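You operate a simulated robot arm through the tools that you are given. There is no shell and no other tool. Be economical: measure what you need, move in short steps, check, and stop when the job is done.

Carry out the task below with a simulated two-armed robot. There is one attempt and no reset: what you move stays moved.

## Task
Open the left bench door, take the blue cap with the smallest size on its label from the top of the wash bench and put it on the shelf in the wash bench and shut the door again. Take the blue gasket and put it on the top of the drawer chest. Put the green cup in the sink bowl. Put the blue brush on the bottom ledge of the parts board. Put the B chuck from the top of the far table on the deck of the upper pallet and the C chuck on the tray there. Any order will do. Set down upright: green cup.

The check looks at the end state, three seconds after you hand in, the way a careful person would. Anything else that was tipped, shoved, dropped, spilled or broken makes it a failure. A push-on lid holds only when it is set on centred and level and pressed home; a screw cap is set on level and turned clockwise until tight.

## Robot
Two 7-joint arms with two-finger parallel grippers on one trunk, on a base that drives. Base frame: it is fixed to the floor where the robot stands at the start and does not move with it; the origin is under the middle of the robot, x ahead of it, y to its left, z up. Readings come in cm, degrees, newtons and seconds.
The left shoulder is at the start at [14.4, 17.4, 100.5], the right one opposite. With the tool pointing down near the work surface each hand reaches from about 38 to 78 cm from the robot's upright axis, wherever it stands, measured 20 degrees to its own side. Places, roughly: blue brush (9x5x6 cm) [140, -90, 90]; blue cap [100, 0, 75]; blue gasket (7x7x2 cm) [110, 0, 80]; bottom ledge of the parts board (72x13 cm) [16, 142, 108]; chuck [550, 1000, 75]; deck of the upper pallet [570, 760, 30]; green cup [75, 0, 75]; left bench door [60, 20, 40]; shelf in the wash bench [90, 20, 50]; sink bowl [140, -50, 60]; top of the drawer chest (76x16 cm) [4, 132, 86]; tray (25x13x6 cm) [540, 1040, 90]. Payload 3.6 kg a hand.
Tool frame (each hand has its own): the origin (TCP) lies between the finger pads and is the grasp point; the fingertips stand 3 cm ahead of it; z points along the fingers, y is the line along which they close. Largest opening 11 cm; finger width 2, thickness 1; the body of the gripper, 4.8 by 11.2 cm, starts 5.5 cm behind the TCP.
Orientation is that of the tool frame in the base frame, as a unit quaternion [x, y, z, w]. With the fingers straight down and closing along the base's y, the tool's x points along the base's -x, its y along +y and its z along -z.

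## Interface
- The arms move only by the tool move_arm. It takes "left_increments", "right_increments" or both (then of equal length, played together; a hand with none holds still); each is a list that holds one entry, the list of rows, each a list of 7 numbers: the turn, a rotation vector about the tool's x, y, z in units of 5 degrees (1.0 is 5 degrees), then the shift along the tool's x, y, z in units of 40 mm (1.0 is 40 mm), then the finger opening in cm, from 0 to 11. In form: [[[wx, wy, wz, x, y, z, jaw], ...]]. A call has 1 to 20 rows; each row shifts and turns the commanded pose from where the row before left it, along the tool's axes as they then stand. A call with a number of a shift or a turn outside -1 to 1 is refused whole. Each row takes 0.2 s and may step no farther than 5 cm and 8.6 degrees from the row before; otherwise, or with a gripper value out of range, the whole call is refused. Where a pose cannot be reached the arm comes as near as it can. A force on the tool above 40 N (or 10 N above the force at the start of the call, whichever is more), or a blocked arm, ends the call early, and 0.2 s more pass. Each finger travels about 15.3 cm/s and halts on what it meets, pressing with about 31 N; the grip force reading is that of the motor and also rises with nothing between the fingers. The clock runs only during rows and for 0.2 s after the last one: add rows that do not move to give the fingers time. The reply holds the time, the measured pose of the TCP, the force on the tool along the base axes, the opening and the grip force, in the units named above and with some noise, with the torque about the TCP (base axes, N m) and any sound that the robot's microphone picked up, and new pictures: "show" is both (left out), scene, wrist or none (wrist: the cameras of the hands that moved).
- Cameras (640 x 400 px; columns grow to the right, rows downward): "scene" is now at [24.65, 0.75, 115.33]; the picture's right is [0.11, -0.99, 0.00], its down [-0.76, -0.09, -0.65] and it looks along [0.64, 0.07, -0.76] (base axes); focal length 214 px, centre (320, 200). "left" rides on the left gripper at [7.2, -1.7, -10.3] in its tool frame; the picture's right is [0.23, 0.97, 0.00], its down [-0.76, 0.18, -0.62] and it looks along [-0.61, 0.14, 0.78] (tool axes); focal length 222 px, centre (320, 200). "right" rides on the right gripper at [7.2, 1.7, -10.3] in its tool frame; the picture's right is [-0.23, 0.97, 0.00], its down [-0.76, -0.18, -0.62] and it looks along [-0.61, -0.14, 0.78] (tool axes); focal length 222 px, centre (320, 200). There is no depth. A picture from a camera that has moved, and an enlarged one, comes with that camera's place and axes in the base frame and with its lens.
- lift_body(by): slides the trunk up (or, below 0, down) by that many cm; the arms and the scene camera ride with it, the base frame stays. It gives what a move gives, with no picture.
- base_move(legs): drives the robot by 1 to 6 legs, each [ahead, left, turn to the left] in cm, cm and degrees, along the robot's own axes; the way and the turn of a leg run together, so that a leg with both is an arc; at most 150 cm and 180 degrees a leg. The arms and the cameras ride along, it lands a little off, and it stops where it bumps. It gives what a move gives, and a new picture of the scene camera.
- pan_tilt(pan, tilt): turns the head with the scene camera to pan (to the left, within 86 degrees either way) and tilt (down, from -29 to 69), counted from straight ahead of the robot. It gives what a move gives, and a new picture of the scene camera.
- close_up(camera, box): a new picture of the part [left, top, right, bottom] of that camera's present view, enlarged. No time passes.
- sign_off(): hands the job in; it is judged then, once.

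Work in short steps. Places have to be worked out from the pictures, the camera data and where the tool is seen: move nearer, look again, correct. Check each grasp and each placing, and mend what went wrong. You have 207 turns and 260 pictures in all, those below and enlarged ones among them. Open the grippers and draw the arms clear of the work before you hand the job in, unless the task says otherwise; then end with one line.

The tools are called after "Request:" as name(argument=value, ...) on one line, values as JSON. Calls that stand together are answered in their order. move_arm: Moves the arms, as the interface text tells. Its arguments: {"type":"object","properties":{"left_increments":{"type":"array"},"right_increments":{"type":"array"},"show":{"type":"string","enum":["both","scene","wrist","none"]}},"required":[]} The other tools are called the same way: lift_body (by) slides the trunk up or down; base_move (legs) drives the base; pan_tilt (pan, tilt) turns the head that bears the scene camera; close_up (camera, box) takes an enlarged picture of a part of a camera's view; sign_off () hands the job in.

At the start:

```text
t: 0.0
left_tool_pos: [36.43, 19.03, 104.5]
left_orientation: [-0.001, 1.0, 0.0, -0.001]
left_wrist_force: [0.5, 0.2, 0.2]
left_wrist_torque: [-0.02, -0.01, -0.02]
left_opening: 10.98
left_grip_force: 0.0
right_tool_pos: [40.38, -7.99, 109.11]
right_orientation: [-0.001, 1.0, 0.0, -0.001]
right_wrist_force: [-0.2, 0.6, -0.3]
right_wrist_torque: [0.03, -0.01, -0.02]
right_opening: 10.98
right_grip_force: 0.1
trunk travel left (down, up): [-12.5, 63.8]
robot x, y, heading: [0.09, -0.07, -0.1]
head pan, tilt: [6.5, 49.8]
```

scene: 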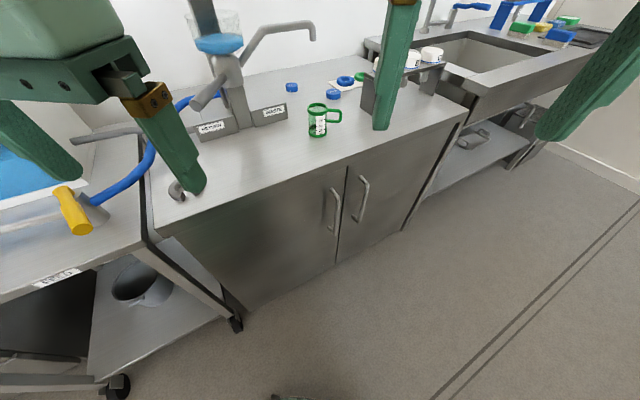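
right: 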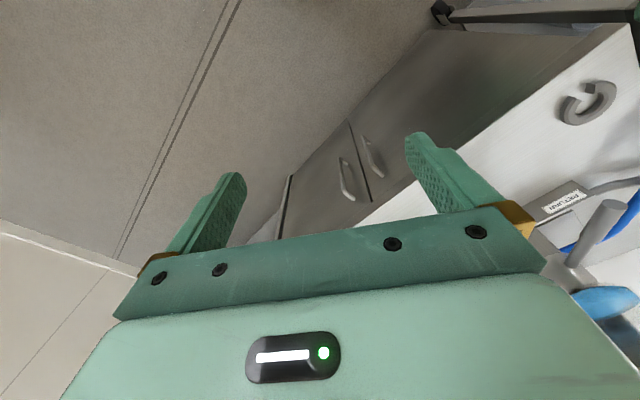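
left: 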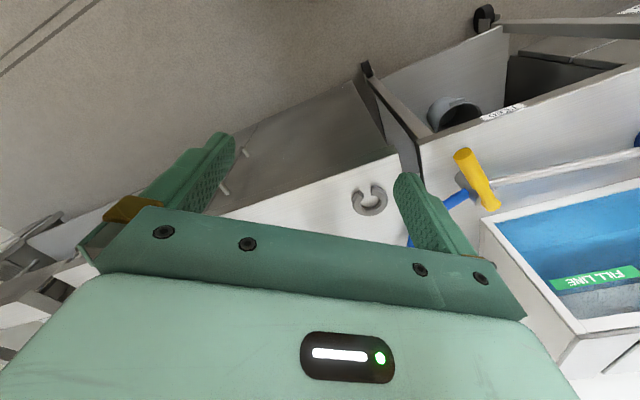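

I'll start by looking closely at the bench top and the surroundings to identify items.

Request:
close_up(camera="scene", box=[260, 50, 460, 175])

Request:
close_up(camera="scene", box=[440, 0, 640, 125])

```text
3.20 times, centred on (360, 112) of scene
camera zoom: at [24.65, 0.75, 115.33], right [0.11, -0.99, 0.0], down [-0.76, -0.09, -0.65], along [0.64, 0.07, -0.76], focal length 686 px, centre (192, 480)
```

zoom: 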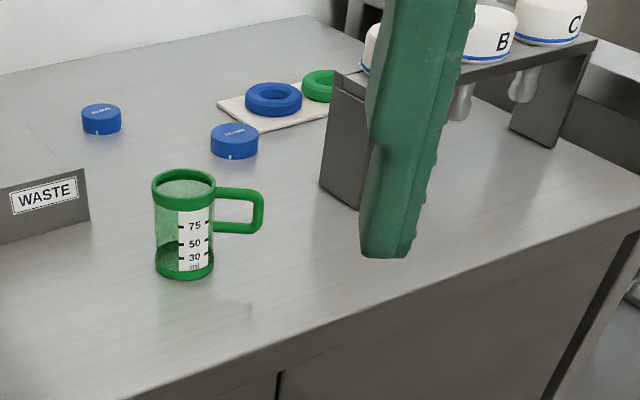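

```text
3.20 times, centred on (540, 62) of scene
camera zoom: at [24.65, 0.75, 115.33], right [0.11, -0.99, 0.0], down [-0.76, -0.09, -0.65], along [0.64, 0.07, -0.76], focal length 686 px, centre (-384, 640)
```

zoom: 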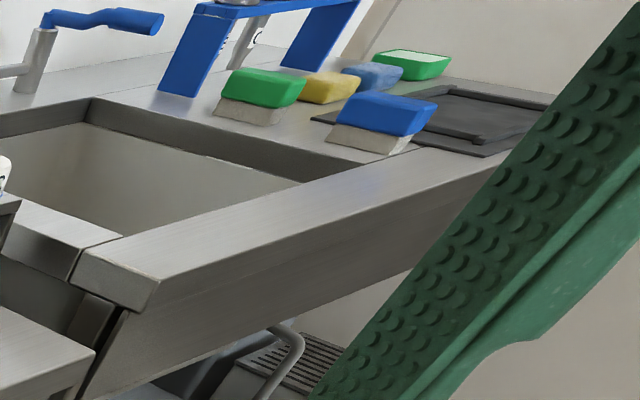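

I'll raise the trunk and look again from higher, which gives parallax for the depths.

Request:
lift_body(by=20)

Request:
pan_tilt(pan=6.5, tilt=49.8)

Request:
pan_tilt(pan=-25, tilt=30)

Request:
pan_tilt(pan=75, tilt=30)

```text
t: 2.2
left_tool_pos: [36.57, 19.07, 124.54]
left_orientation: [0.0, 1.0, -0.001, 0.0]
left_wrist_force: [-0.4, -0.3, 0.1]
left_wrist_torque: [0.02, 0.02, 0.01]
left_opening: 11.01
left_grip_force: 0.0
right_tool_pos: [40.53, -7.96, 129.11]
right_orientation: [0.0, 1.0, 0.0, -0.001]
right_wrist_force: [-0.3, -0.3, 0.2]
right_wrist_torque: [-0.03, 0.01, -0.02]
right_opening: 10.99
right_grip_force: 0.0
trunk travel left (down, up): [-32.5, 43.8]
robot x, y, heading: [0.02, -0.21, 0.1]
head pan, tilt: [6.5, 49.8]
```

```text
t: 2.8
left_tool_pos: [36.42, 19.09, 124.47]
left_orientation: [0.0, 1.0, -0.001, -0.001]
left_wrist_force: [0.0, -0.9, -0.2]
left_wrist_torque: [0.02, -0.03, -0.02]
left_opening: 11.0
left_grip_force: 0.1
right_tool_pos: [40.26, -8.06, 129.04]
right_orientation: [0.0, 1.0, 0.001, 0.0]
right_wrist_force: [0.0, 0.2, -0.5]
right_wrist_torque: [-0.01, 0.02, -0.02]
right_opening: 10.98
right_grip_force: 0.1
trunk travel left (down, up): [-32.5, 43.8]
robot x, y, heading: [-0.12, -0.24, -0.1]
head pan, tilt: [6.5, 49.8]
camera scene: at [14.51, 0.74, 136.12], right [0.11, -0.99, 0.0], down [-0.76, -0.09, -0.65], along [0.64, 0.07, -0.76], focal length 214 px, centre (320, 200)
```

scene: 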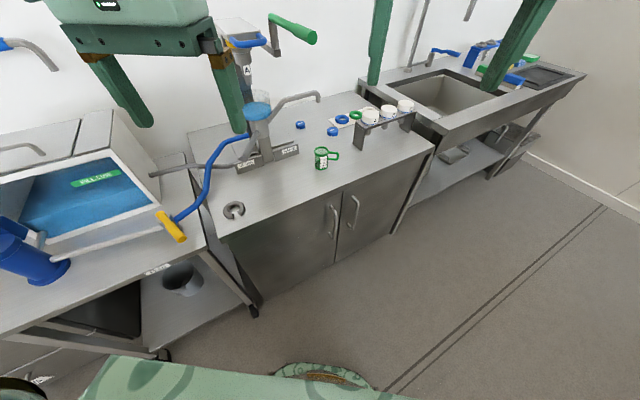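

```text
t: 3.7
left_tool_pos: [36.44, 19.15, 124.46]
left_orientation: [-0.001, 1.0, -0.001, -0.001]
left_wrist_force: [0.7, -0.9, -0.9]
left_wrist_torque: [0.01, -0.02, -0.01]
left_opening: 11.02
left_grip_force: 0.0
right_tool_pos: [40.47, -8.08, 129.21]
right_orientation: [0.0, 1.0, 0.001, -0.001]
right_wrist_force: [0.2, -0.3, 0.2]
right_wrist_torque: [-0.03, -0.06, -0.02]
right_opening: 11.0
right_grip_force: 0.0
trunk travel left (down, up): [-32.5, 43.8]
robot x, y, heading: [-0.05, 0.05, -0.2]
head pan, tilt: [-25.0, 30.0]
camera scene: at [15.04, -3.94, 139.04], right [-0.42, -0.91, 0.0], down [-0.45, 0.21, -0.87], along [0.78, -0.37, -0.5], focal length 214 px, centre (320, 200)
```

scene: 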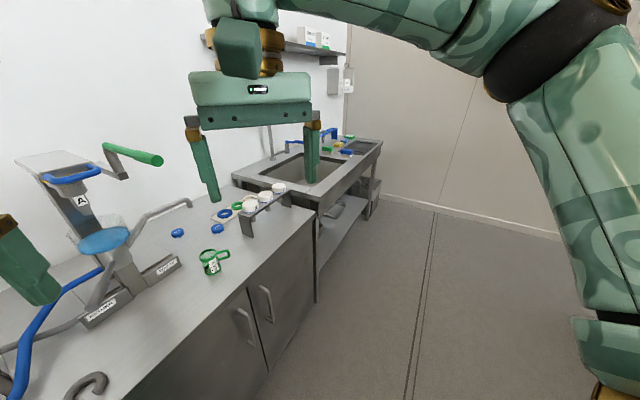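

```text
t: 5.5
left_tool_pos: [36.57, 19.09, 124.66]
left_orientation: [-0.001, 1.0, -0.002, -0.002]
left_wrist_force: [0.2, 0.5, -0.8]
left_wrist_torque: [0.02, -0.01, -0.01]
left_opening: 11.03
left_grip_force: 0.0
right_tool_pos: [40.39, -7.97, 129.19]
right_orientation: [0.0, 1.0, 0.0, -0.001]
right_wrist_force: [-0.7, -0.6, 0.3]
right_wrist_torque: [0.02, 0.01, -0.02]
right_opening: 10.98
right_grip_force: 0.1
trunk travel left (down, up): [-32.5, 43.8]
robot x, y, heading: [-0.03, 0.05, -0.0]
head pan, tilt: [75.0, 30.0]
camera scene: at [9.18, 8.6, 139.05], right [0.97, -0.26, 0.0], down [-0.13, -0.48, -0.87], along [0.22, 0.84, -0.5], focal length 214 px, centre (320, 200)
```

scene: 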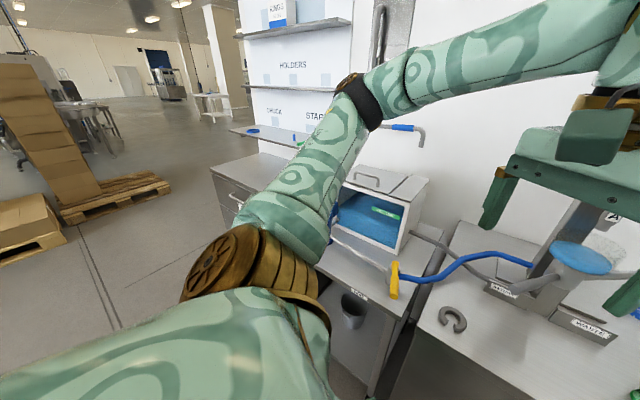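

The bench faces the robot at about 37° to its left. I turn to face it squarely and look at the bench top.

Request:
base_move(legs=[[0, 0, 37]])

Request:
pan_tilt(pan=-20, tilt=40)

```text
t: 7.6
left_tool_pos: [17.74, 37.16, 124.6]
left_orientation: [-0.318, 0.948, 0.0, -0.001]
left_wrist_force: [0.1, -0.5, -0.4]
left_wrist_torque: [0.0, 0.0, -0.01]
left_opening: 11.01
left_grip_force: 0.1
right_tool_pos: [37.1, 17.76, 129.26]
right_orientation: [-0.317, 0.948, -0.001, -0.001]
right_wrist_force: [0.4, -0.5, -0.4]
right_wrist_torque: [-0.03, -0.01, 0.0]
right_opening: 11.01
right_grip_force: 0.0
trunk travel left (down, up): [-32.5, 43.8]
robot x, y, heading: [0.12, 0.14, 36.7]
head pan, tilt: [75.0, 30.0]
camera scene: at [2.05, 12.43, 139.05], right [0.93, 0.37, 0.0], down [0.19, -0.46, -0.87], along [-0.32, 0.8, -0.5], focal length 214 px, centre (320, 200)
```

scene: 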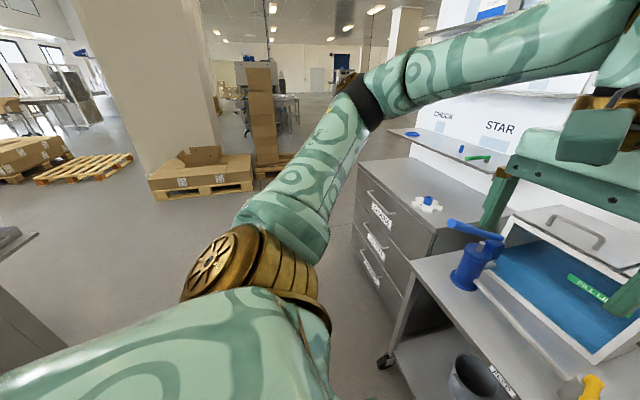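

```text
t: 9.3
left_tool_pos: [17.75, 37.17, 124.49]
left_orientation: [-0.317, 0.948, -0.001, -0.001]
left_wrist_force: [-0.2, -1.2, -0.1]
left_wrist_torque: [-0.04, -0.01, 0.0]
left_opening: 10.96
left_grip_force: 0.0
right_tool_pos: [37.07, 17.78, 129.09]
right_orientation: [-0.316, 0.949, 0.0, -0.001]
right_wrist_force: [-0.1, 0.1, -0.1]
right_wrist_torque: [0.01, 0.02, 0.04]
right_opening: 10.99
right_grip_force: 0.0
trunk travel left (down, up): [-32.5, 43.8]
robot x, y, heading: [0.23, -0.38, 36.9]
head pan, tilt: [-20.0, 40.0]
camera scene: at [13.57, 6.5, 137.51], right [0.29, -0.96, 0.0], down [-0.61, -0.19, -0.77], along [0.73, 0.22, -0.64], focal length 214 px, centre (320, 200)
```

scene: 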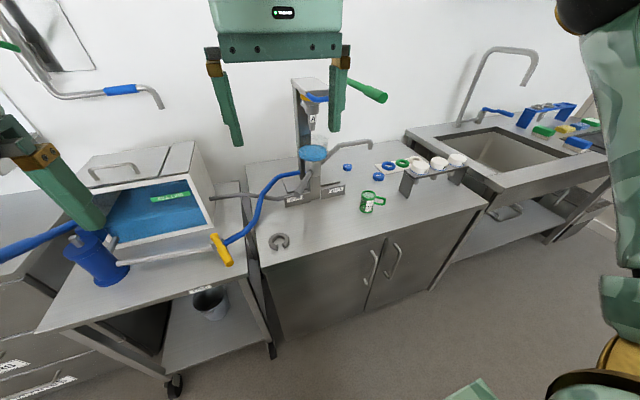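

Request:
close_up(camera="scene", box=[335, 150, 415, 200])

Request:
close_up(camera="scene", box=[250, 120, 490, 270])

Request:
close_up(camera="scene", box=[440, 40, 640, 240])

```text
8.00 times, centred on (375, 175) of scene
camera zoom: at [13.57, 6.5, 137.51], right [0.29, -0.96, 0.0], down [-0.61, -0.19, -0.77], along [0.73, 0.22, -0.64], focal length 1716 px, centre (-120, 400)
```

zoom: 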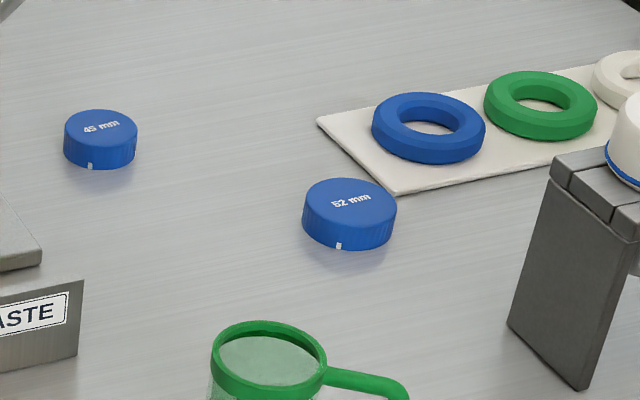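

```text
2.67 times, centred on (370, 195) of scene
camera zoom: at [13.57, 6.5, 137.51], right [0.29, -0.96, 0.0], down [-0.61, -0.19, -0.77], along [0.73, 0.22, -0.64], focal length 572 px, centre (187, 213)
```

zoom: 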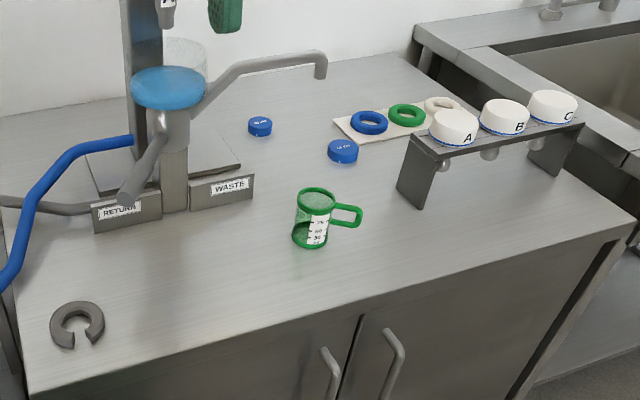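

```text
2.00 times, centred on (540, 140) of scene
camera zoom: at [13.57, 6.5, 137.51], right [0.29, -0.96, 0.0], down [-0.61, -0.19, -0.77], along [0.73, 0.22, -0.64], focal length 429 px, centre (-120, 320)
```

zoom: 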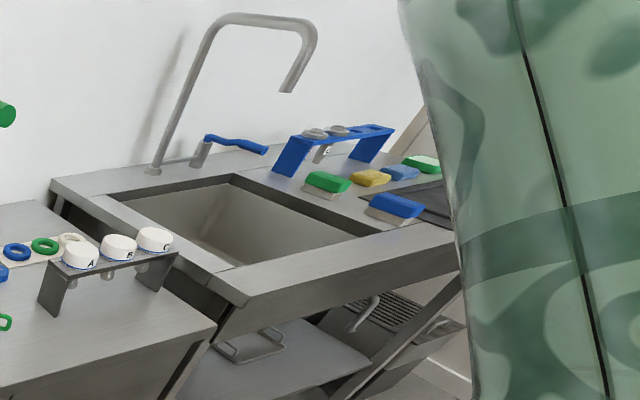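

The 45 mm cap is the smaller of the two (the other is 52 mm). I look down to judge base clearance to the bench, and lift the head view left to check the apparatus.

Request:
pan_tilt(pan=0, tilt=69)

```text
t: 10.3
left_tool_pos: [17.67, 37.08, 124.55]
left_orientation: [-0.317, 0.948, -0.001, -0.001]
left_wrist_force: [0.0, 0.5, 0.0]
left_wrist_torque: [-0.01, 0.0, -0.02]
left_opening: 10.98
left_grip_force: 0.1
right_tool_pos: [37.19, 17.82, 129.03]
right_orientation: [-0.317, 0.949, -0.001, -0.001]
right_wrist_force: [-1.3, -0.4, 0.3]
right_wrist_torque: [-0.01, 0.02, 0.01]
right_opening: 10.97
right_grip_force: 0.1
trunk travel left (down, up): [-32.5, 43.8]
robot x, y, heading: [-0.1, 0.35, 36.9]
head pan, tilt: [0.0, 68.8]
camera scene: at [9.92, 7.38, 133.9], right [0.6, -0.8, 0.0], down [-0.75, -0.56, -0.36], along [0.29, 0.22, -0.93], focal length 214 px, centre (320, 200)
```

scene: 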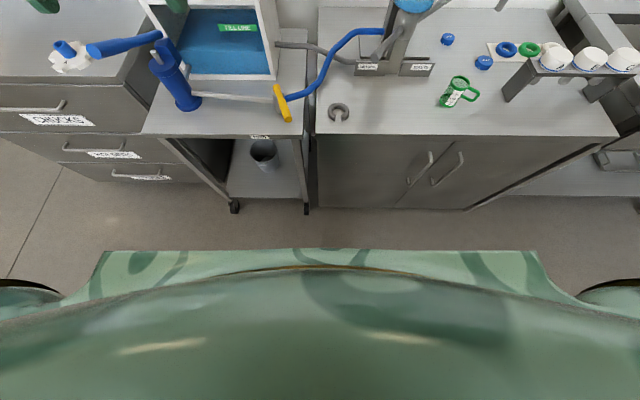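

The view is now square to the bench, with its front edge about 55 cm ahead of the axis. I strafe right so the cup falls in the right hand's reach and turn the head to it.

Request:
base_move(legs=[[4, -22, 0]])

Request:
move_arm(right_increments=[[[0, 0, 0, -1, 0, 1, 11], [0, 0, 0, -1, 0, 1, 11], [0, 0, 0, -1, 0, 1, 11], [0, 0, 0, 0, 0, 1, 11], [0, 0, 0, 0, 0, 1, 11], [0, 0, 0, 0, 0, 1, 11]]], show="wrist")

```text
t: 12.0
left_tool_pos: [34.27, 21.55, 124.51]
left_orientation: [-0.317, 0.948, 0.0, 0.0]
left_wrist_force: [0.4, 0.3, -0.7]
left_wrist_torque: [0.0, 0.0, -0.02]
left_opening: 10.98
left_grip_force: 0.0
right_tool_pos: [53.76, 2.11, 129.13]
right_orientation: [-0.316, 0.949, 0.0, -0.002]
right_wrist_force: [-0.5, 0.5, -0.4]
right_wrist_torque: [0.0, 0.06, -0.02]
right_opening: 10.99
right_grip_force: 0.0
trunk travel left (down, up): [-32.5, 43.8]
robot x, y, heading: [16.59, -15.23, 36.7]
head pan, tilt: [0.0, 68.8]
camera scene: at [26.48, -8.18, 133.9], right [0.6, -0.8, 0.0], down [-0.75, -0.56, -0.36], along [0.29, 0.22, -0.93], focal length 214 px, centre (320, 200)
```

scene: 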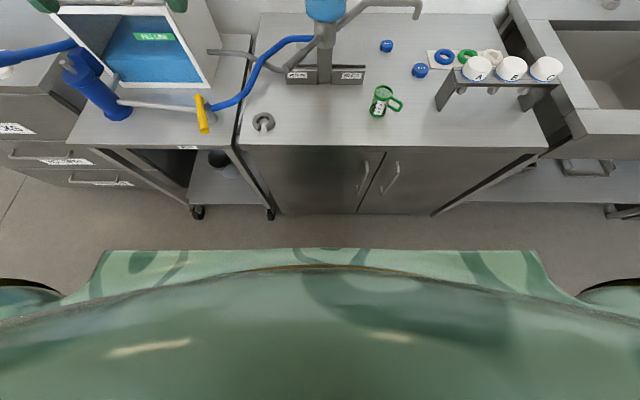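

```text
refused: row 1 steps farther than a row can; nothing moved
```

Rows may step at most 5 cm, so I use smaller combined shifts to bring the right hand over toward the cup.

Request:
move_arm(right_increments=[[[0, 0, 0, -0.8, -0.5, 0.7, 11], [0, 0, 0, -0.8, -0.5, 0.7, 11], [0, 0, 0, -0.8, -0.5, 0.7, 11], [0, 0, 0, -0.8, -0.5, 0.7, 11], [0, 0, 0, -0.6, -0.5, 0.7, 11], [0, 0, 0, 0, 0, 0, 11]]], show="both")

```text
t: 12.9
left_tool_pos: [34.19, 21.57, 124.5]
left_orientation: [-0.317, 0.948, -0.001, -0.001]
left_wrist_force: [0.0, 0.8, -0.6]
left_wrist_torque: [0.0, 0.04, -0.01]
left_opening: 11.01
left_grip_force: 0.1
right_tool_pos: [65.97, 3.54, 120.36]
right_orientation: [-0.322, 0.947, 0.008, -0.001]
right_wrist_force: [-8.5, -4.3, 11.5]
right_wrist_torque: [0.78, -0.36, 0.37]
right_opening: 10.99
right_grip_force: 0.0
trunk travel left (down, up): [-32.5, 43.8]
robot x, y, heading: [16.4, -15.6, 36.6]
head pan, tilt: [0.0, 68.8]
stopped in row 4 (right hand): the force on the tool passed its limit at 61 N (the readings are from after the stop); the commanded pose is now the measured one
camera scene: at [26.33, -8.16, 133.92], right [0.6, -0.8, 0.0], down [-0.75, -0.56, -0.36], along [0.29, 0.22, -0.93], focal length 214 px, centre (320, 200)
camera right: at [59.3, 0.27, 130.64], right [-0.41, 0.91, 0.02], down [0.72, 0.32, 0.62], along [0.56, 0.27, -0.78], focal length 222 px, centre (320, 200)
```

scene: 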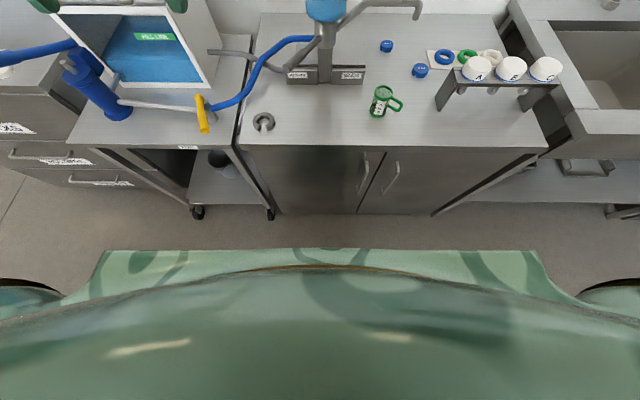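
right: 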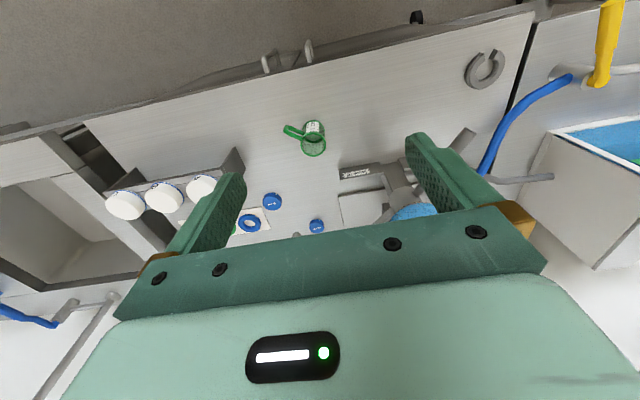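

The right gripper touched something at z≈120 – most likely the green lever handle on the apparatus. I back off the way I came and look.

Request:
move_arm(right_increments=[[[0, 0, 0, 0.8, 0.5, -0.7, 11], [0, 0, 0, 0.8, 0.5, -0.7, 11], [0, 0, 0, 0.8, 0.5, -0.7, 11], [0, 0, 0, 0, 0, 0, 11]]], show="none")

Request:
pan_tilt(pan=0, tilt=30)

```text
t: 13.9
left_tool_pos: [34.37, 21.63, 124.38]
left_orientation: [-0.317, 0.949, 0.0, -0.002]
left_wrist_force: [-0.4, 0.4, 0.0]
left_wrist_torque: [-0.02, 0.01, 0.0]
left_opening: 10.97
left_grip_force: 0.1
right_tool_pos: [55.0, 2.46, 128.52]
right_orientation: [-0.321, 0.947, 0.006, -0.001]
right_wrist_force: [0.4, 0.9, -0.2]
right_wrist_torque: [0.03, -0.01, 0.02]
right_opening: 11.02
right_grip_force: 0.0
trunk travel left (down, up): [-32.5, 43.8]
robot x, y, heading: [16.79, -15.43, 36.7]
head pan, tilt: [0.0, 68.8]
```

```text
t: 15.0
left_tool_pos: [34.31, 21.67, 124.44]
left_orientation: [-0.317, 0.949, -0.001, 0.0]
left_wrist_force: [0.4, 0.1, -1.5]
left_wrist_torque: [0.04, 0.03, -0.01]
left_opening: 11.01
left_grip_force: 0.1
right_tool_pos: [54.87, 2.4, 128.61]
right_orientation: [-0.322, 0.947, 0.006, 0.0]
right_wrist_force: [-0.3, 0.6, 1.1]
right_wrist_torque: [-0.01, -0.01, 0.0]
right_opening: 11.01
right_grip_force: 0.1
trunk travel left (down, up): [-32.5, 43.8]
robot x, y, heading: [16.32, -15.47, 36.7]
head pan, tilt: [0.0, 30.0]
camera scene: at [29.19, -6.04, 139.04], right [0.6, -0.8, 0.0], down [-0.4, -0.3, -0.87], along [0.69, 0.52, -0.5], focal length 214 px, centre (320, 200)
```

scene: 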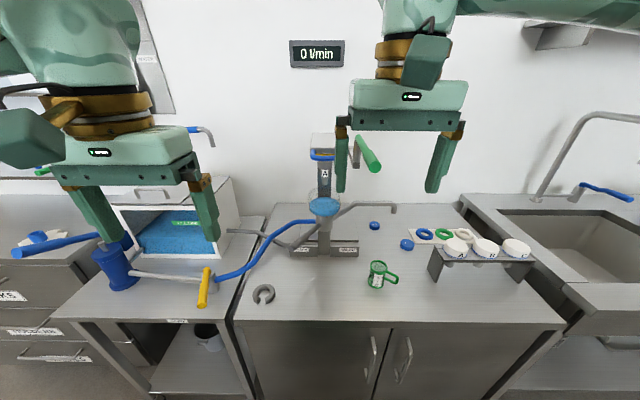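

The lever (green handle, z≈125) looks unmoved and the flow display reads 0. I lower the trunk so that the arm works below lever height, and look from there.

Request:
lift_body(by=-18)

Request:
base_move(legs=[[0, -12, 0]])

```text
t: 17.0
left_tool_pos: [34.18, 21.59, 106.63]
left_orientation: [-0.317, 0.948, -0.002, 0.0]
left_wrist_force: [0.1, 0.1, -0.2]
left_wrist_torque: [0.01, 0.04, 0.03]
left_opening: 11.01
left_grip_force: 0.1
right_tool_pos: [54.89, 2.29, 110.67]
right_orientation: [-0.321, 0.947, 0.006, 0.0]
right_wrist_force: [0.1, 0.3, 0.3]
right_wrist_torque: [-0.01, -0.02, 0.03]
right_opening: 11.0
right_grip_force: 0.0
trunk travel left (down, up): [-14.5, 61.8]
robot x, y, heading: [16.37, -15.26, 36.9]
head pan, tilt: [0.0, 30.0]
```

```text
t: 18.2
left_tool_pos: [41.43, 12.15, 106.61]
left_orientation: [-0.317, 0.948, 0.0, -0.001]
left_wrist_force: [-0.3, -0.6, 0.0]
left_wrist_torque: [0.03, 0.02, -0.02]
left_opening: 11.0
left_grip_force: 0.1
right_tool_pos: [62.11, -7.22, 110.57]
right_orientation: [-0.321, 0.947, 0.007, 0.0]
right_wrist_force: [0.2, -0.4, -0.1]
right_wrist_torque: [0.02, 0.03, 0.01]
right_opening: 11.0
right_grip_force: 0.1
trunk travel left (down, up): [-14.5, 61.8]
robot x, y, heading: [23.49, -24.96, 36.8]
head pan, tilt: [0.0, 30.0]
camera scene: at [43.51, -10.26, 120.38], right [0.6, -0.8, 0.0], down [-0.4, -0.3, -0.87], along [0.69, 0.52, -0.5], focal length 214 px, centre (320, 200)
```

scene: 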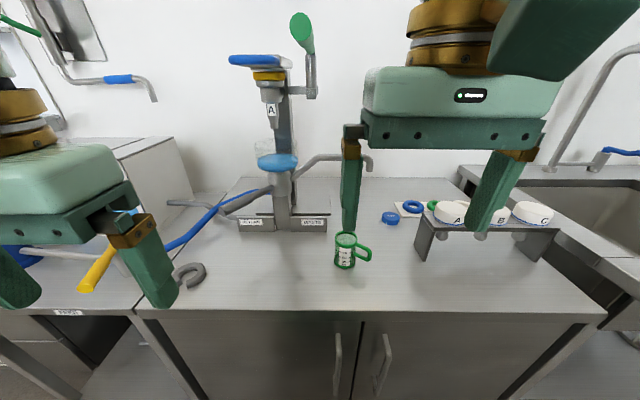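

Cup estimated at F≈66, L≈-40.5 (bench frame), its handle points right, so I need the fingers to close along the depth direction. I rotate the right hand −90° about its axis while descending in place.

Request:
move_arm(right_increments=[[[0, 0, -1, 0, 0, 0.15, 11], [0, 0, -1, 0, 0, 0.15, 11], [0, 0, -1, 0, 0, 0.15, 11], [0, 0, -1, 0, 0, 0.15, 11], [0, 0, -1, 0, 0, 0.15, 11], [0, 0, -1, 0, 0, 0.15, 11], [0, 0, -1, 0, 0, 0.15, 11], [0, 0, -1, 0, 0, 0.15, 11], [0, 0, -1, 0, 0, 0.15, 11], [0, 0, -1, 0, 0, 0.15, 11], [0, 0, -1, 0, 0, 0.15, 11], [0, 0, -1, 0, 0, 0.15, 11], [0, 0, -1, 0, 0, 0.15, 11], [0, 0, -1, 0, 0, 0.15, 11], [0, 0, -1, 0, 0, 0.15, 11], [0, 0, -1, 0, 0, 0.15, 11], [0, 0, -1, 0, 0, 0.15, 11], [0, 0, -1, 0, 0, 0.15, 11]]], show="both")

```text
t: 22.0
left_tool_pos: [41.44, 12.28, 106.58]
left_orientation: [-0.317, 0.949, -0.001, -0.001]
left_wrist_force: [-0.3, -0.1, 0.7]
left_wrist_torque: [-0.03, 0.01, 0.03]
left_opening: 11.01
left_grip_force: 0.0
right_tool_pos: [62.08, -7.07, 106.4]
right_orientation: [-0.591, 0.807, 0.007, 0.001]
right_wrist_force: [0.1, 0.0, 0.7]
right_wrist_torque: [0.0, -0.02, 0.01]
right_opening: 11.01
right_grip_force: 0.1
right hand out of reach, approached as far as the arm can: row 8, 9, 10, 11, 12, 13, 14, 15, 16, 17, 18
trunk travel left (down, up): [-14.5, 61.8]
robot x, y, heading: [23.18, -25.11, 36.7]
head pan, tilt: [0.0, 30.0]
camera scene: at [43.43, -10.14, 120.38], right [0.6, -0.8, 0.0], down [-0.4, -0.3, -0.87], along [0.69, 0.52, -0.5], focal length 214 px, centre (320, 200)
camera right: at [58.33, -13.57, 116.6], right [-0.86, 0.51, 0.01], down [0.4, 0.66, 0.63], along [0.32, 0.54, -0.78], focal length 222 px, centre (320, 200)
```

scene: 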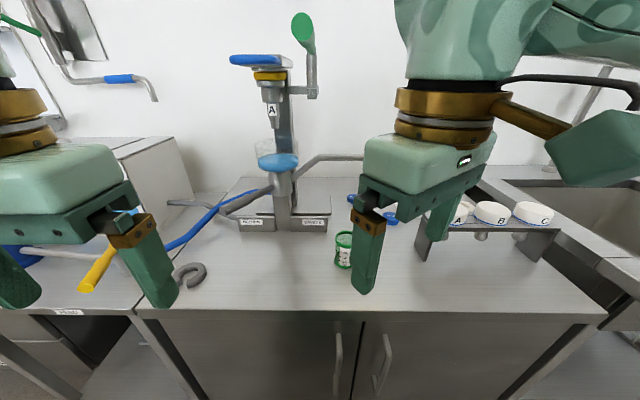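
right: 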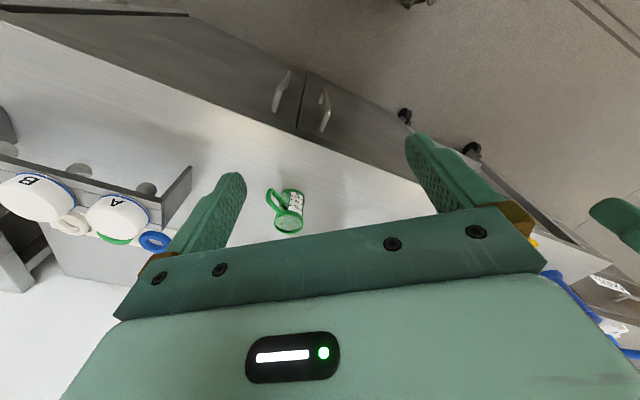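

The wrist stops at about −35°. I rotate it the other way instead, toward +90°, where the fingers will close along the depth and clear the handle.

Request:
move_arm(right_increments=[[[0, 0, 1, 0, 0, 0, 11], [0, 0, 1, 0, 0, 0, 11], [0, 0, 1, 0, 0, 0, 11], [0, 0, 1, 0, 0, 0, 11], [0, 0, 1, 0, 0, 0, 11], [0, 0, 1, 0, 0, 0, 11], [0, 0, 1, 0, 0, 0, 11], [0, 0, 1, 0, 0, 0, 11], [0, 0, 1, 0, 0, 0, 11], [0, 0, 1, 0, 0, 0, 11], [0, 0, 1, 0, 0, 0, 11], [0, 0, 1, 0, 0, 0, 11], [0, 0, 1, 0, 0, 0, 11], [0, 0, 1, 0, 0, 0, 11], [0, 0, 1, 0, 0, 0, 11], [0, 0, 1, 0, 0, 0, 11], [0, 0, 1, 0, 0, 0, 11], [0, 0, 1, 0, 0, 0, 11], [0, 0, 1, 0, 0, 0, 11], [0, 0, 1, 0, 0, 0, 11]]], show="none")

Request:
move_arm(right_increments=[[[0, 0, 1, 0, 0, 0, 11], [0, 0, 1, 0, 0, 0, 11], [0, 0, 1, 0, 0, 0, 11], [0, 0, 1, 0, 0, 0, 11], [0, 0, 1, 0, 0, 0, 11], [0, 0, 0, 0, 0, 0, 11]]], show="both")

```text
t: 26.2
left_tool_pos: [41.37, 12.18, 106.46]
left_orientation: [-0.316, 0.949, -0.002, 0.0]
left_wrist_force: [0.7, -0.5, 0.3]
left_wrist_torque: [-0.03, 0.0, 0.03]
left_opening: 11.02
left_grip_force: 0.1
right_tool_pos: [62.1, -7.07, 106.38]
right_orientation: [0.24, 0.971, 0.005, -0.004]
right_wrist_force: [-0.3, -1.3, -0.2]
right_wrist_torque: [-0.01, -0.02, 0.02]
right_opening: 10.97
right_grip_force: 0.0
trunk travel left (down, up): [-14.5, 61.8]
robot x, y, heading: [23.26, -25.13, 36.9]
head pan, tilt: [0.0, 30.0]
```

```text
t: 27.6
left_tool_pos: [41.43, 12.26, 106.47]
left_orientation: [-0.317, 0.948, -0.002, 0.0]
left_wrist_force: [0.1, 0.4, -0.1]
left_wrist_torque: [-0.01, 0.0, -0.03]
left_opening: 11.01
left_grip_force: 0.0
right_tool_pos: [62.0, -7.0, 106.51]
right_orientation: [0.444, 0.896, 0.003, -0.005]
right_wrist_force: [0.3, -0.8, -0.4]
right_wrist_torque: [-0.01, -0.01, 0.0]
right_opening: 11.02
right_grip_force: 0.1
trunk travel left (down, up): [-14.5, 61.8]
robot x, y, heading: [23.51, -24.8, 36.7]
head pan, tilt: [0.0, 30.0]
camera scene: at [43.43, -10.14, 120.38], right [0.6, -0.8, 0.0], down [-0.4, -0.3, -0.87], along [0.69, 0.52, -0.5], focal length 214 px, centre (320, 200)
camera right: at [59.08, -0.36, 116.79], right [0.91, 0.41, 0.0], down [0.32, -0.72, 0.61], along [0.25, -0.56, -0.79], focal length 222 px, centre (320, 200)
```

scene: 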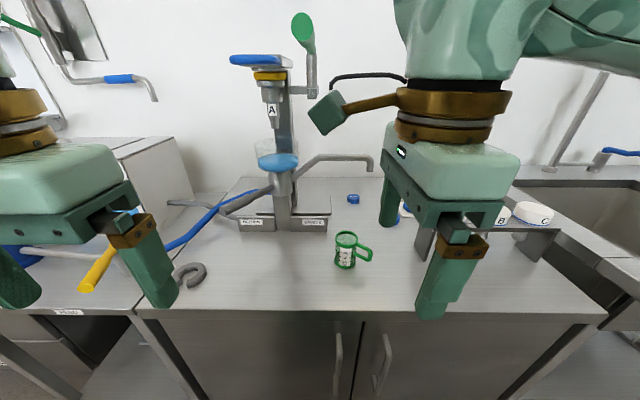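
right: 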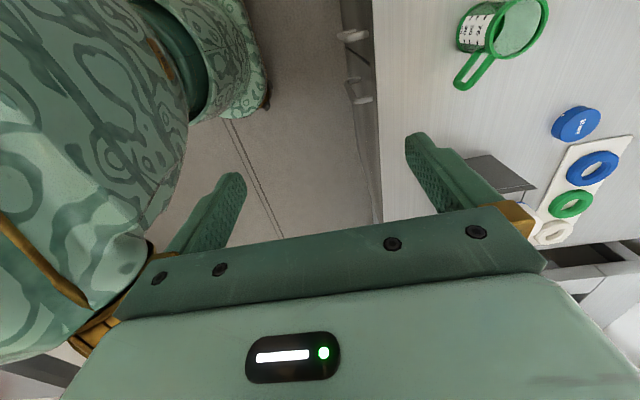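

The fingers now close along the depth axis. I lower to z≈98 and go forward over the cup, staying under the lever.

Request:
move_arm(right_increments=[[[0, 0, 0, 0, 0, 0.8, 11], [0, 0, 0, 0, 0, 0.8, 11], [0, 0, 0, 0, 0.4, 0.6, 11], [0, 0, 0, 0, 0.9, 0, 11], [0, 0, 0, 0.1, 0.9, 0, 11], [0, 0, 0, 0.1, 0.9, 0, 11], [0, 0, 0, 0.1, 0.9, 0, 11], [0, 0, 0, 0.2, 0.7, 0, 11], [0, 0, 0, 0, 0.4, 0, 11], [0, 0, 0, 0, 0, 0, 11]]], show="both")

```text
t: 29.8
left_tool_pos: [41.38, 12.06, 106.51]
left_orientation: [-0.317, 0.949, -0.001, -0.001]
left_wrist_force: [0.0, 0.0, -1.2]
left_wrist_torque: [-0.02, -0.03, -0.01]
left_opening: 11.0
left_grip_force: 0.1
right_tool_pos: [77.09, 6.97, 97.82]
right_orientation: [0.443, 0.896, 0.004, -0.005]
right_wrist_force: [-0.2, -1.0, -0.2]
right_wrist_torque: [0.01, -0.01, 0.01]
right_opening: 10.98
right_grip_force: 0.1
trunk travel left (down, up): [-14.5, 61.8]
robot x, y, heading: [23.78, -24.65, 36.9]
head pan, tilt: [0.0, 30.0]
camera scene: at [43.43, -10.14, 120.38], right [0.6, -0.8, 0.0], down [-0.4, -0.3, -0.87], along [0.69, 0.52, -0.5], focal length 214 px, centre (320, 200)
camera right: at [74.12, 13.66, 108.14], right [0.91, 0.41, 0.0], down [0.32, -0.72, 0.61], along [0.25, -0.56, -0.79], focal length 222 px, centre (320, 200)
```

scene: 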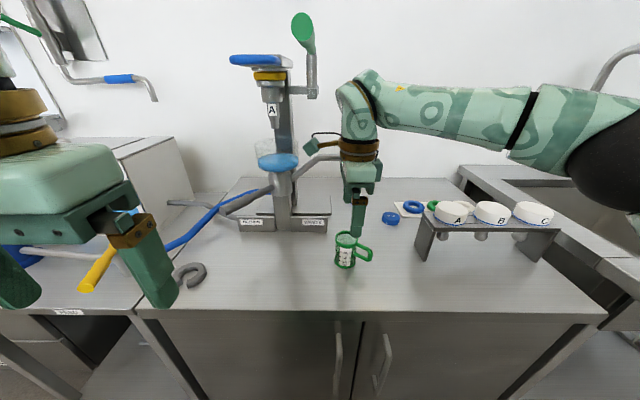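
right: 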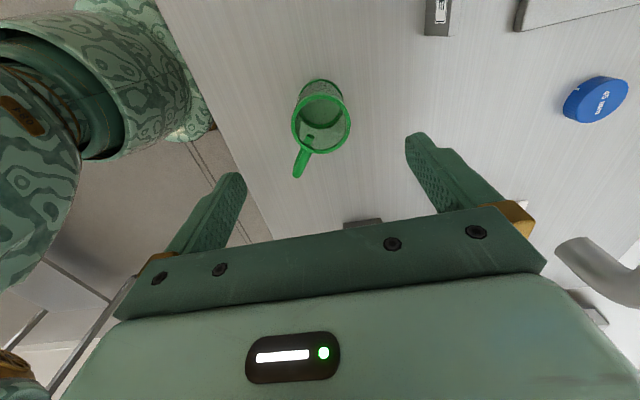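

Cup rim sits about 1 cm left of the tool. I correct, then descend to z≈86 around it.

Request:
move_arm(right_increments=[[[0, 0, 0, 0.25, 0.1, 0.4, 11], [0, 0, 0, 0, 0, 0.7, 11], [0, 0, 0, 0, 0, 0.7, 11], [0, 0, 0, 0, 0, 0.6, 11], [0, 0, 0, 0, 0, 0.4, 11], [0, 0, 0, 0, 0, 0, 11]]], show="both")

```text
t: 31.2
left_tool_pos: [41.24, 12.23, 106.51]
left_orientation: [-0.317, 0.949, -0.001, -0.001]
left_wrist_force: [0.7, 0.8, -0.4]
left_wrist_torque: [0.0, -0.02, 0.0]
left_opening: 11.02
left_grip_force: 0.0
right_tool_pos: [76.7, 8.27, 86.47]
right_orientation: [0.443, 0.896, 0.004, -0.005]
right_wrist_force: [-0.7, -0.2, 0.3]
right_wrist_torque: [0.0, 0.01, 0.01]
right_opening: 11.0
right_grip_force: 0.0
trunk travel left (down, up): [-14.5, 61.8]
robot x, y, heading: [23.94, -24.89, 36.9]
head pan, tilt: [0.0, 30.0]
camera scene: at [43.42, -10.14, 120.38], right [0.6, -0.8, 0.0], down [-0.4, -0.3, -0.87], along [0.69, 0.52, -0.5], focal length 214 px, centre (320, 200)
camera right: at [73.74, 15.0, 96.87], right [0.91, 0.41, 0.0], down [0.32, -0.72, 0.61], along [0.25, -0.56, -0.79], focal length 222 px, centre (320, 200)
```

scene: 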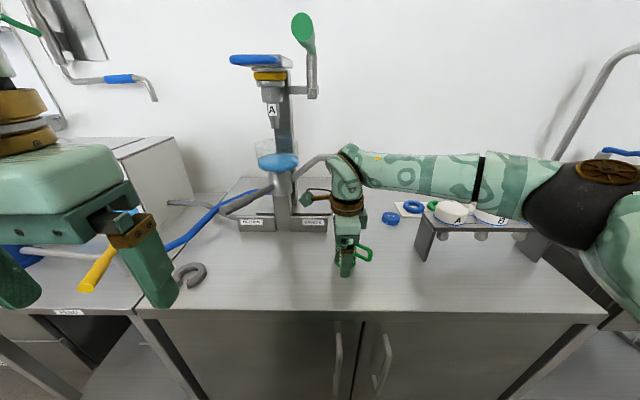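
right: 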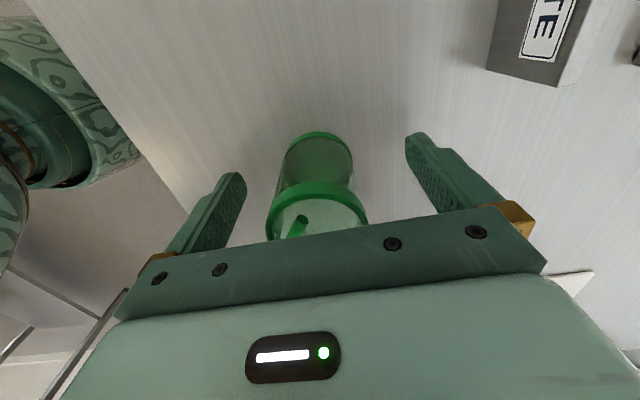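

Cup sits between the fingers. Close the grip.

Request:
move_arm(right_increments=[[[0, 0, 0, 0, 0, 0, 8], [0, 0, 0, 0, 0, 0, 6.5], [0, 0, 0, 0, 0, 0, 5], [0, 0, 0, 0, 0, 0, 4], [0, 0, 0, 0, 0, 0, 4]]], show="wrist")

```text
t: 32.4
left_tool_pos: [41.49, 12.26, 106.43]
left_orientation: [-0.316, 0.949, -0.001, -0.001]
left_wrist_force: [0.8, 0.2, 0.0]
left_wrist_torque: [-0.01, -0.02, -0.01]
left_opening: 11.02
left_grip_force: 0.1
right_tool_pos: [76.72, 8.3, 86.59]
right_orientation: [0.443, 0.897, 0.005, -0.005]
right_wrist_force: [-0.6, -0.1, 0.6]
right_wrist_torque: [-0.01, 0.0, -0.03]
right_opening: 4.97
right_grip_force: 31.2
trunk travel left (down, up): [-14.5, 61.8]
robot x, y, heading: [23.91, -24.75, 36.7]
head pan, tilt: [0.0, 30.0]
camera right: at [73.74, 15.01, 96.9], right [0.91, 0.41, 0.0], down [0.32, -0.72, 0.61], along [0.25, -0.56, -0.79], focal length 222 px, centre (320, 200)
```

right: 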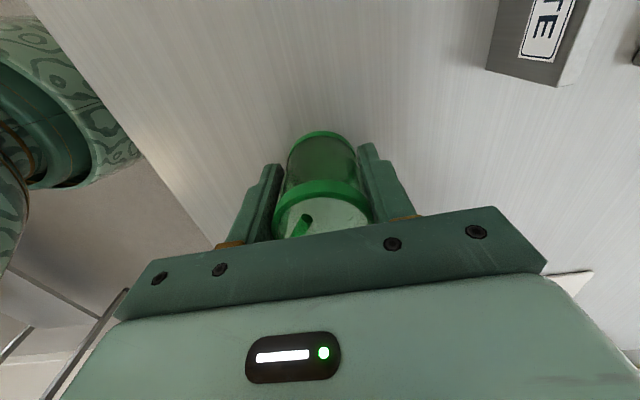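

Gripped. Lift 4 cm, draw back toward me beneath the lever, then raise.

Request:
move_arm(right_increments=[[[0, 0, 0, 0, 0, -0.5, 4], [0, 0, 0, 0, 0, -0.5, 4], [0, 0, 0, 0, -0.8, 0, 4], [0, 0, 0, 0, -0.9, 0, 4], [0, 0, 0, 0, -0.9, 0, 4], [0, 0, 0, 0, -0.9, 0, 4], [0, 0, 0, -0.2, -0.7, -0.3, 4], [0, 0, 0, -0.5, 0, -0.8, 4], [0, 0, 0, -0.5, 0, -0.8, 4], [0, 0, 0, -0.5, 0, -0.8, 4], [0, 0, 0, 0, 0, -0.8, 4], [0, 0, 0, 0, 0, 0, 4]]], show="none")

Request:
pan_tilt(pan=-20, tilt=40)

```text
t: 35.0
left_tool_pos: [41.45, 12.17, 106.47]
left_orientation: [-0.317, 0.948, -0.001, -0.001]
left_wrist_force: [0.2, 0.7, 0.5]
left_wrist_torque: [-0.01, -0.01, 0.02]
left_opening: 11.01
left_grip_force: 0.0
right_tool_pos: [67.62, -7.74, 104.3]
right_orientation: [0.444, 0.896, 0.004, -0.005]
right_wrist_force: [-0.2, -1.0, 0.8]
right_wrist_torque: [-0.02, -0.02, 0.02]
right_opening: 4.96
right_grip_force: 31.1
trunk travel left (down, up): [-14.5, 61.8]
robot x, y, heading: [23.83, -24.85, 36.8]
head pan, tilt: [0.0, 30.0]
```

```text
t: 35.8
left_tool_pos: [41.49, 12.23, 106.48]
left_orientation: [-0.316, 0.949, -0.001, 0.0]
left_wrist_force: [0.3, -0.7, 0.2]
left_wrist_torque: [0.02, -0.02, 0.02]
left_opening: 10.99
left_grip_force: 0.1
right_tool_pos: [67.53, -7.79, 104.14]
right_orientation: [0.444, 0.896, 0.005, -0.005]
right_wrist_force: [0.4, 0.5, -0.5]
right_wrist_torque: [0.02, -0.02, -0.03]
right_opening: 4.96
right_grip_force: 30.6
trunk travel left (down, up): [-14.5, 61.8]
robot x, y, heading: [23.61, -25.19, 36.6]
head pan, tilt: [-20.0, 40.0]
camera scene: at [44.33, -13.1, 118.84], right [0.29, -0.96, 0.0], down [-0.62, -0.19, -0.77], along [0.73, 0.22, -0.64], focal length 214 px, centre (320, 200)
```

scene: 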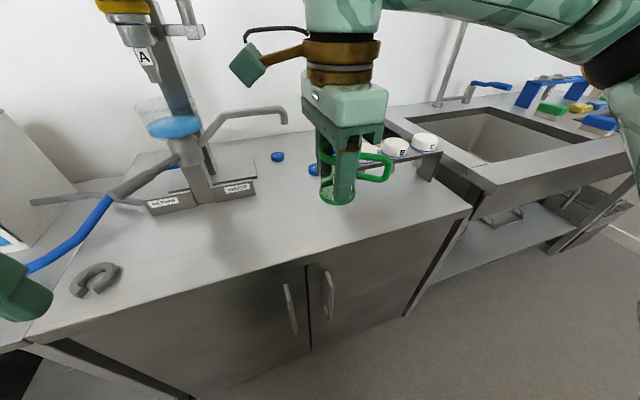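

The cup is held well. I strafe right toward the sink.

Request:
base_move(legs=[[-3, -60, 0]])

```text
t: 39.2
left_tool_pos: [75.13, -37.9, 106.46]
left_orientation: [-0.315, 0.949, -0.001, -0.001]
left_wrist_force: [0.0, -0.5, 0.7]
left_wrist_torque: [-0.01, 0.01, 0.0]
left_opening: 11.01
left_grip_force: 0.1
right_tool_pos: [101.09, -57.97, 104.22]
right_orientation: [0.446, 0.895, 0.004, -0.005]
right_wrist_force: [-0.3, -0.7, -0.1]
right_wrist_torque: [0.0, 0.02, -0.03]
right_opening: 4.98
right_grip_force: 31.3
trunk travel left (down, up): [-14.5, 61.8]
robot x, y, heading: [56.97, -74.89, 36.6]
head pan, tilt: [-20.0, 40.0]
camera scene: at [77.88, -63.25, 118.84], right [0.28, -0.96, 0.0], down [-0.62, -0.18, -0.77], along [0.73, 0.22, -0.64], focal length 214 px, centre (320, 200)
```

scene: 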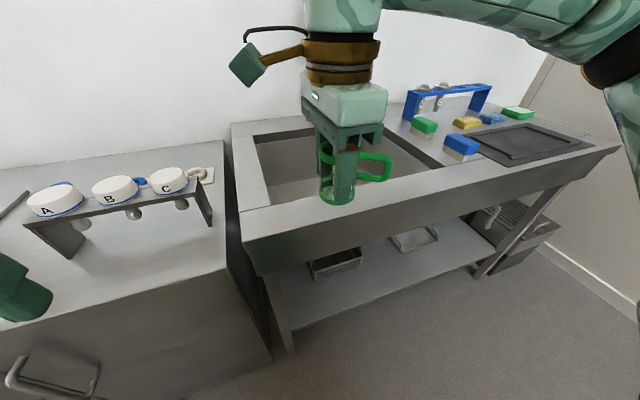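

Sink bowl opening spans about F 63–100, L −99…−148 with rim z≈87. I move the base closer and then extend the cup over the bowl.

Request:
base_move(legs=[[13, -10, 0]])

Request:
move_arm(right_increments=[[[0, 0, 0, 0, 0.9, 0, 4], [0, 0, 0, 0, 0.9, 0, 4], [0, 0, 0, 0, 0.9, 0, 4], [0, 0, 0, 0, 0.9, 0, 4], [0, 0, 0, 0, 0.9, 0, 4], [0, 0, 0, 0, 0, 0, 4]]], show="both")

```text
t: 40.7
left_tool_pos: [91.92, -38.44, 106.44]
left_orientation: [-0.313, 0.95, 0.0, -0.002]
left_wrist_force: [0.4, -0.3, 0.6]
left_wrist_torque: [0.0, 0.01, 0.01]
left_opening: 10.97
left_grip_force: 0.0
right_tool_pos: [117.9, -58.5, 104.21]
right_orientation: [0.447, 0.895, 0.003, -0.005]
right_wrist_force: [0.1, -0.2, -0.4]
right_wrist_torque: [0.01, 0.04, -0.03]
right_opening: 4.96
right_grip_force: 31.3
trunk travel left (down, up): [-14.5, 61.8]
robot x, y, heading: [73.57, -75.41, 36.0]
head pan, tilt: [-20.0, 40.0]
camera scene: at [94.57, -63.66, 118.82], right [0.28, -0.96, 0.0], down [-0.62, -0.18, -0.77], along [0.73, 0.21, -0.64], focal length 214 px, centre (320, 200)
```

scene: 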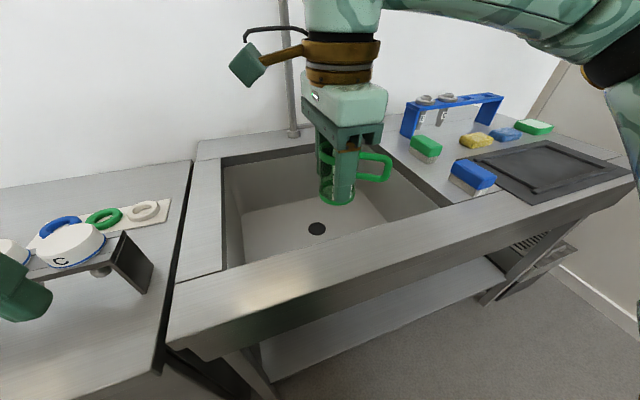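

```text
t: 42.1
left_tool_pos: [91.77, -38.35, 106.45]
left_orientation: [-0.312, 0.95, -0.001, 0.0]
left_wrist_force: [-0.9, -0.9, 0.5]
left_wrist_torque: [0.04, 0.03, -0.01]
left_opening: 11.01
left_grip_force: 0.0
right_tool_pos: [132.02, -47.7, 104.37]
right_orientation: [0.448, 0.894, 0.004, -0.004]
right_wrist_force: [1.0, -0.1, 0.2]
right_wrist_torque: [0.04, 0.02, -0.02]
right_opening: 4.93
right_grip_force: 30.7
trunk travel left (down, up): [-14.5, 61.8]
robot x, y, heading: [73.61, -74.9, 36.2]
head pan, tilt: [-20.0, 40.0]
camera scene: at [94.44, -63.71, 118.85], right [0.28, -0.96, 0.0], down [-0.62, -0.18, -0.77], along [0.73, 0.21, -0.64], focal length 214 px, centre (320, 200)
camera right: at [129.17, -40.97, 114.71], right [0.92, 0.4, 0.0], down [0.32, -0.72, 0.61], along [0.25, -0.56, -0.79], focal length 222 px, centre (320, 200)
```

scene: 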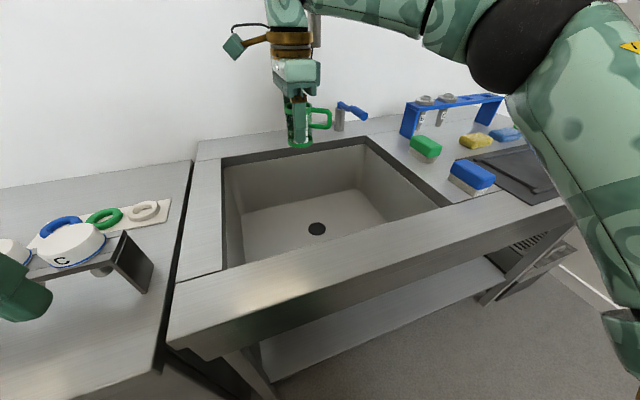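
right: 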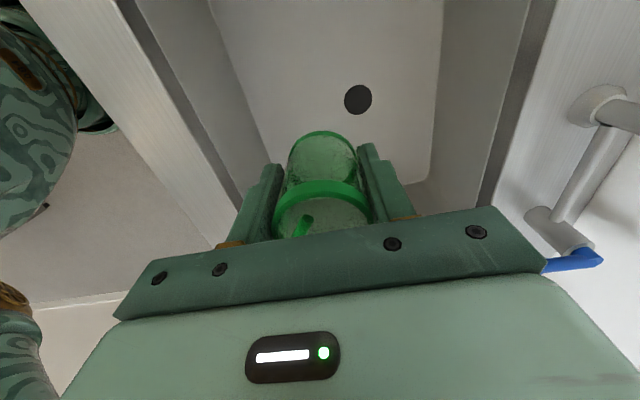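

The cup is over the bowl; floor of bowl at z≈64. I lower in a first step and check that the forearm clears the rim and brushes.

Request:
move_arm(right_increments=[[[0, 0, 0, 0, 0, 0.8, 4], [0, 0, 0, 0, 0, 0.8, 4], [0, 0, 0, 0, 0, 0.8, 4], [0, 0, 0, 0, 0, 0.8, 4], [0, 0, 0, 0, 0, 0.8, 4], [0, 0, 0, 0, 0, 0, 4]]], show="scene")

```text
t: 43.5
left_tool_pos: [91.65, -38.26, 106.5]
left_orientation: [-0.313, 0.95, -0.001, 0.0]
left_wrist_force: [0.4, -0.5, 0.1]
left_wrist_torque: [-0.02, 0.01, -0.01]
left_opening: 11.0
left_grip_force: 0.0
right_tool_pos: [132.07, -47.43, 88.05]
right_orientation: [0.447, 0.895, 0.003, -0.005]
right_wrist_force: [0.8, -0.2, -0.2]
right_wrist_torque: [-0.02, 0.01, 0.01]
right_opening: 4.95
right_grip_force: 30.7
trunk travel left (down, up): [-14.5, 61.8]
robot x, y, heading: [73.57, -75.43, 36.5]
head pan, tilt: [-20.0, 40.0]
camera scene: at [94.43, -63.67, 118.85], right [0.28, -0.96, 0.0], down [-0.62, -0.18, -0.77], along [0.73, 0.21, -0.64], focal length 214 px, centre (320, 200)
```

scene: 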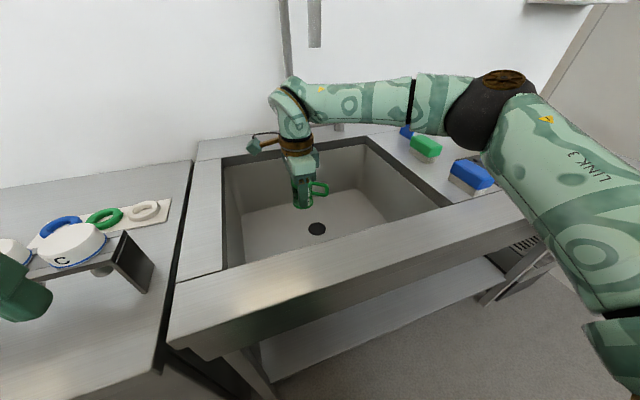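

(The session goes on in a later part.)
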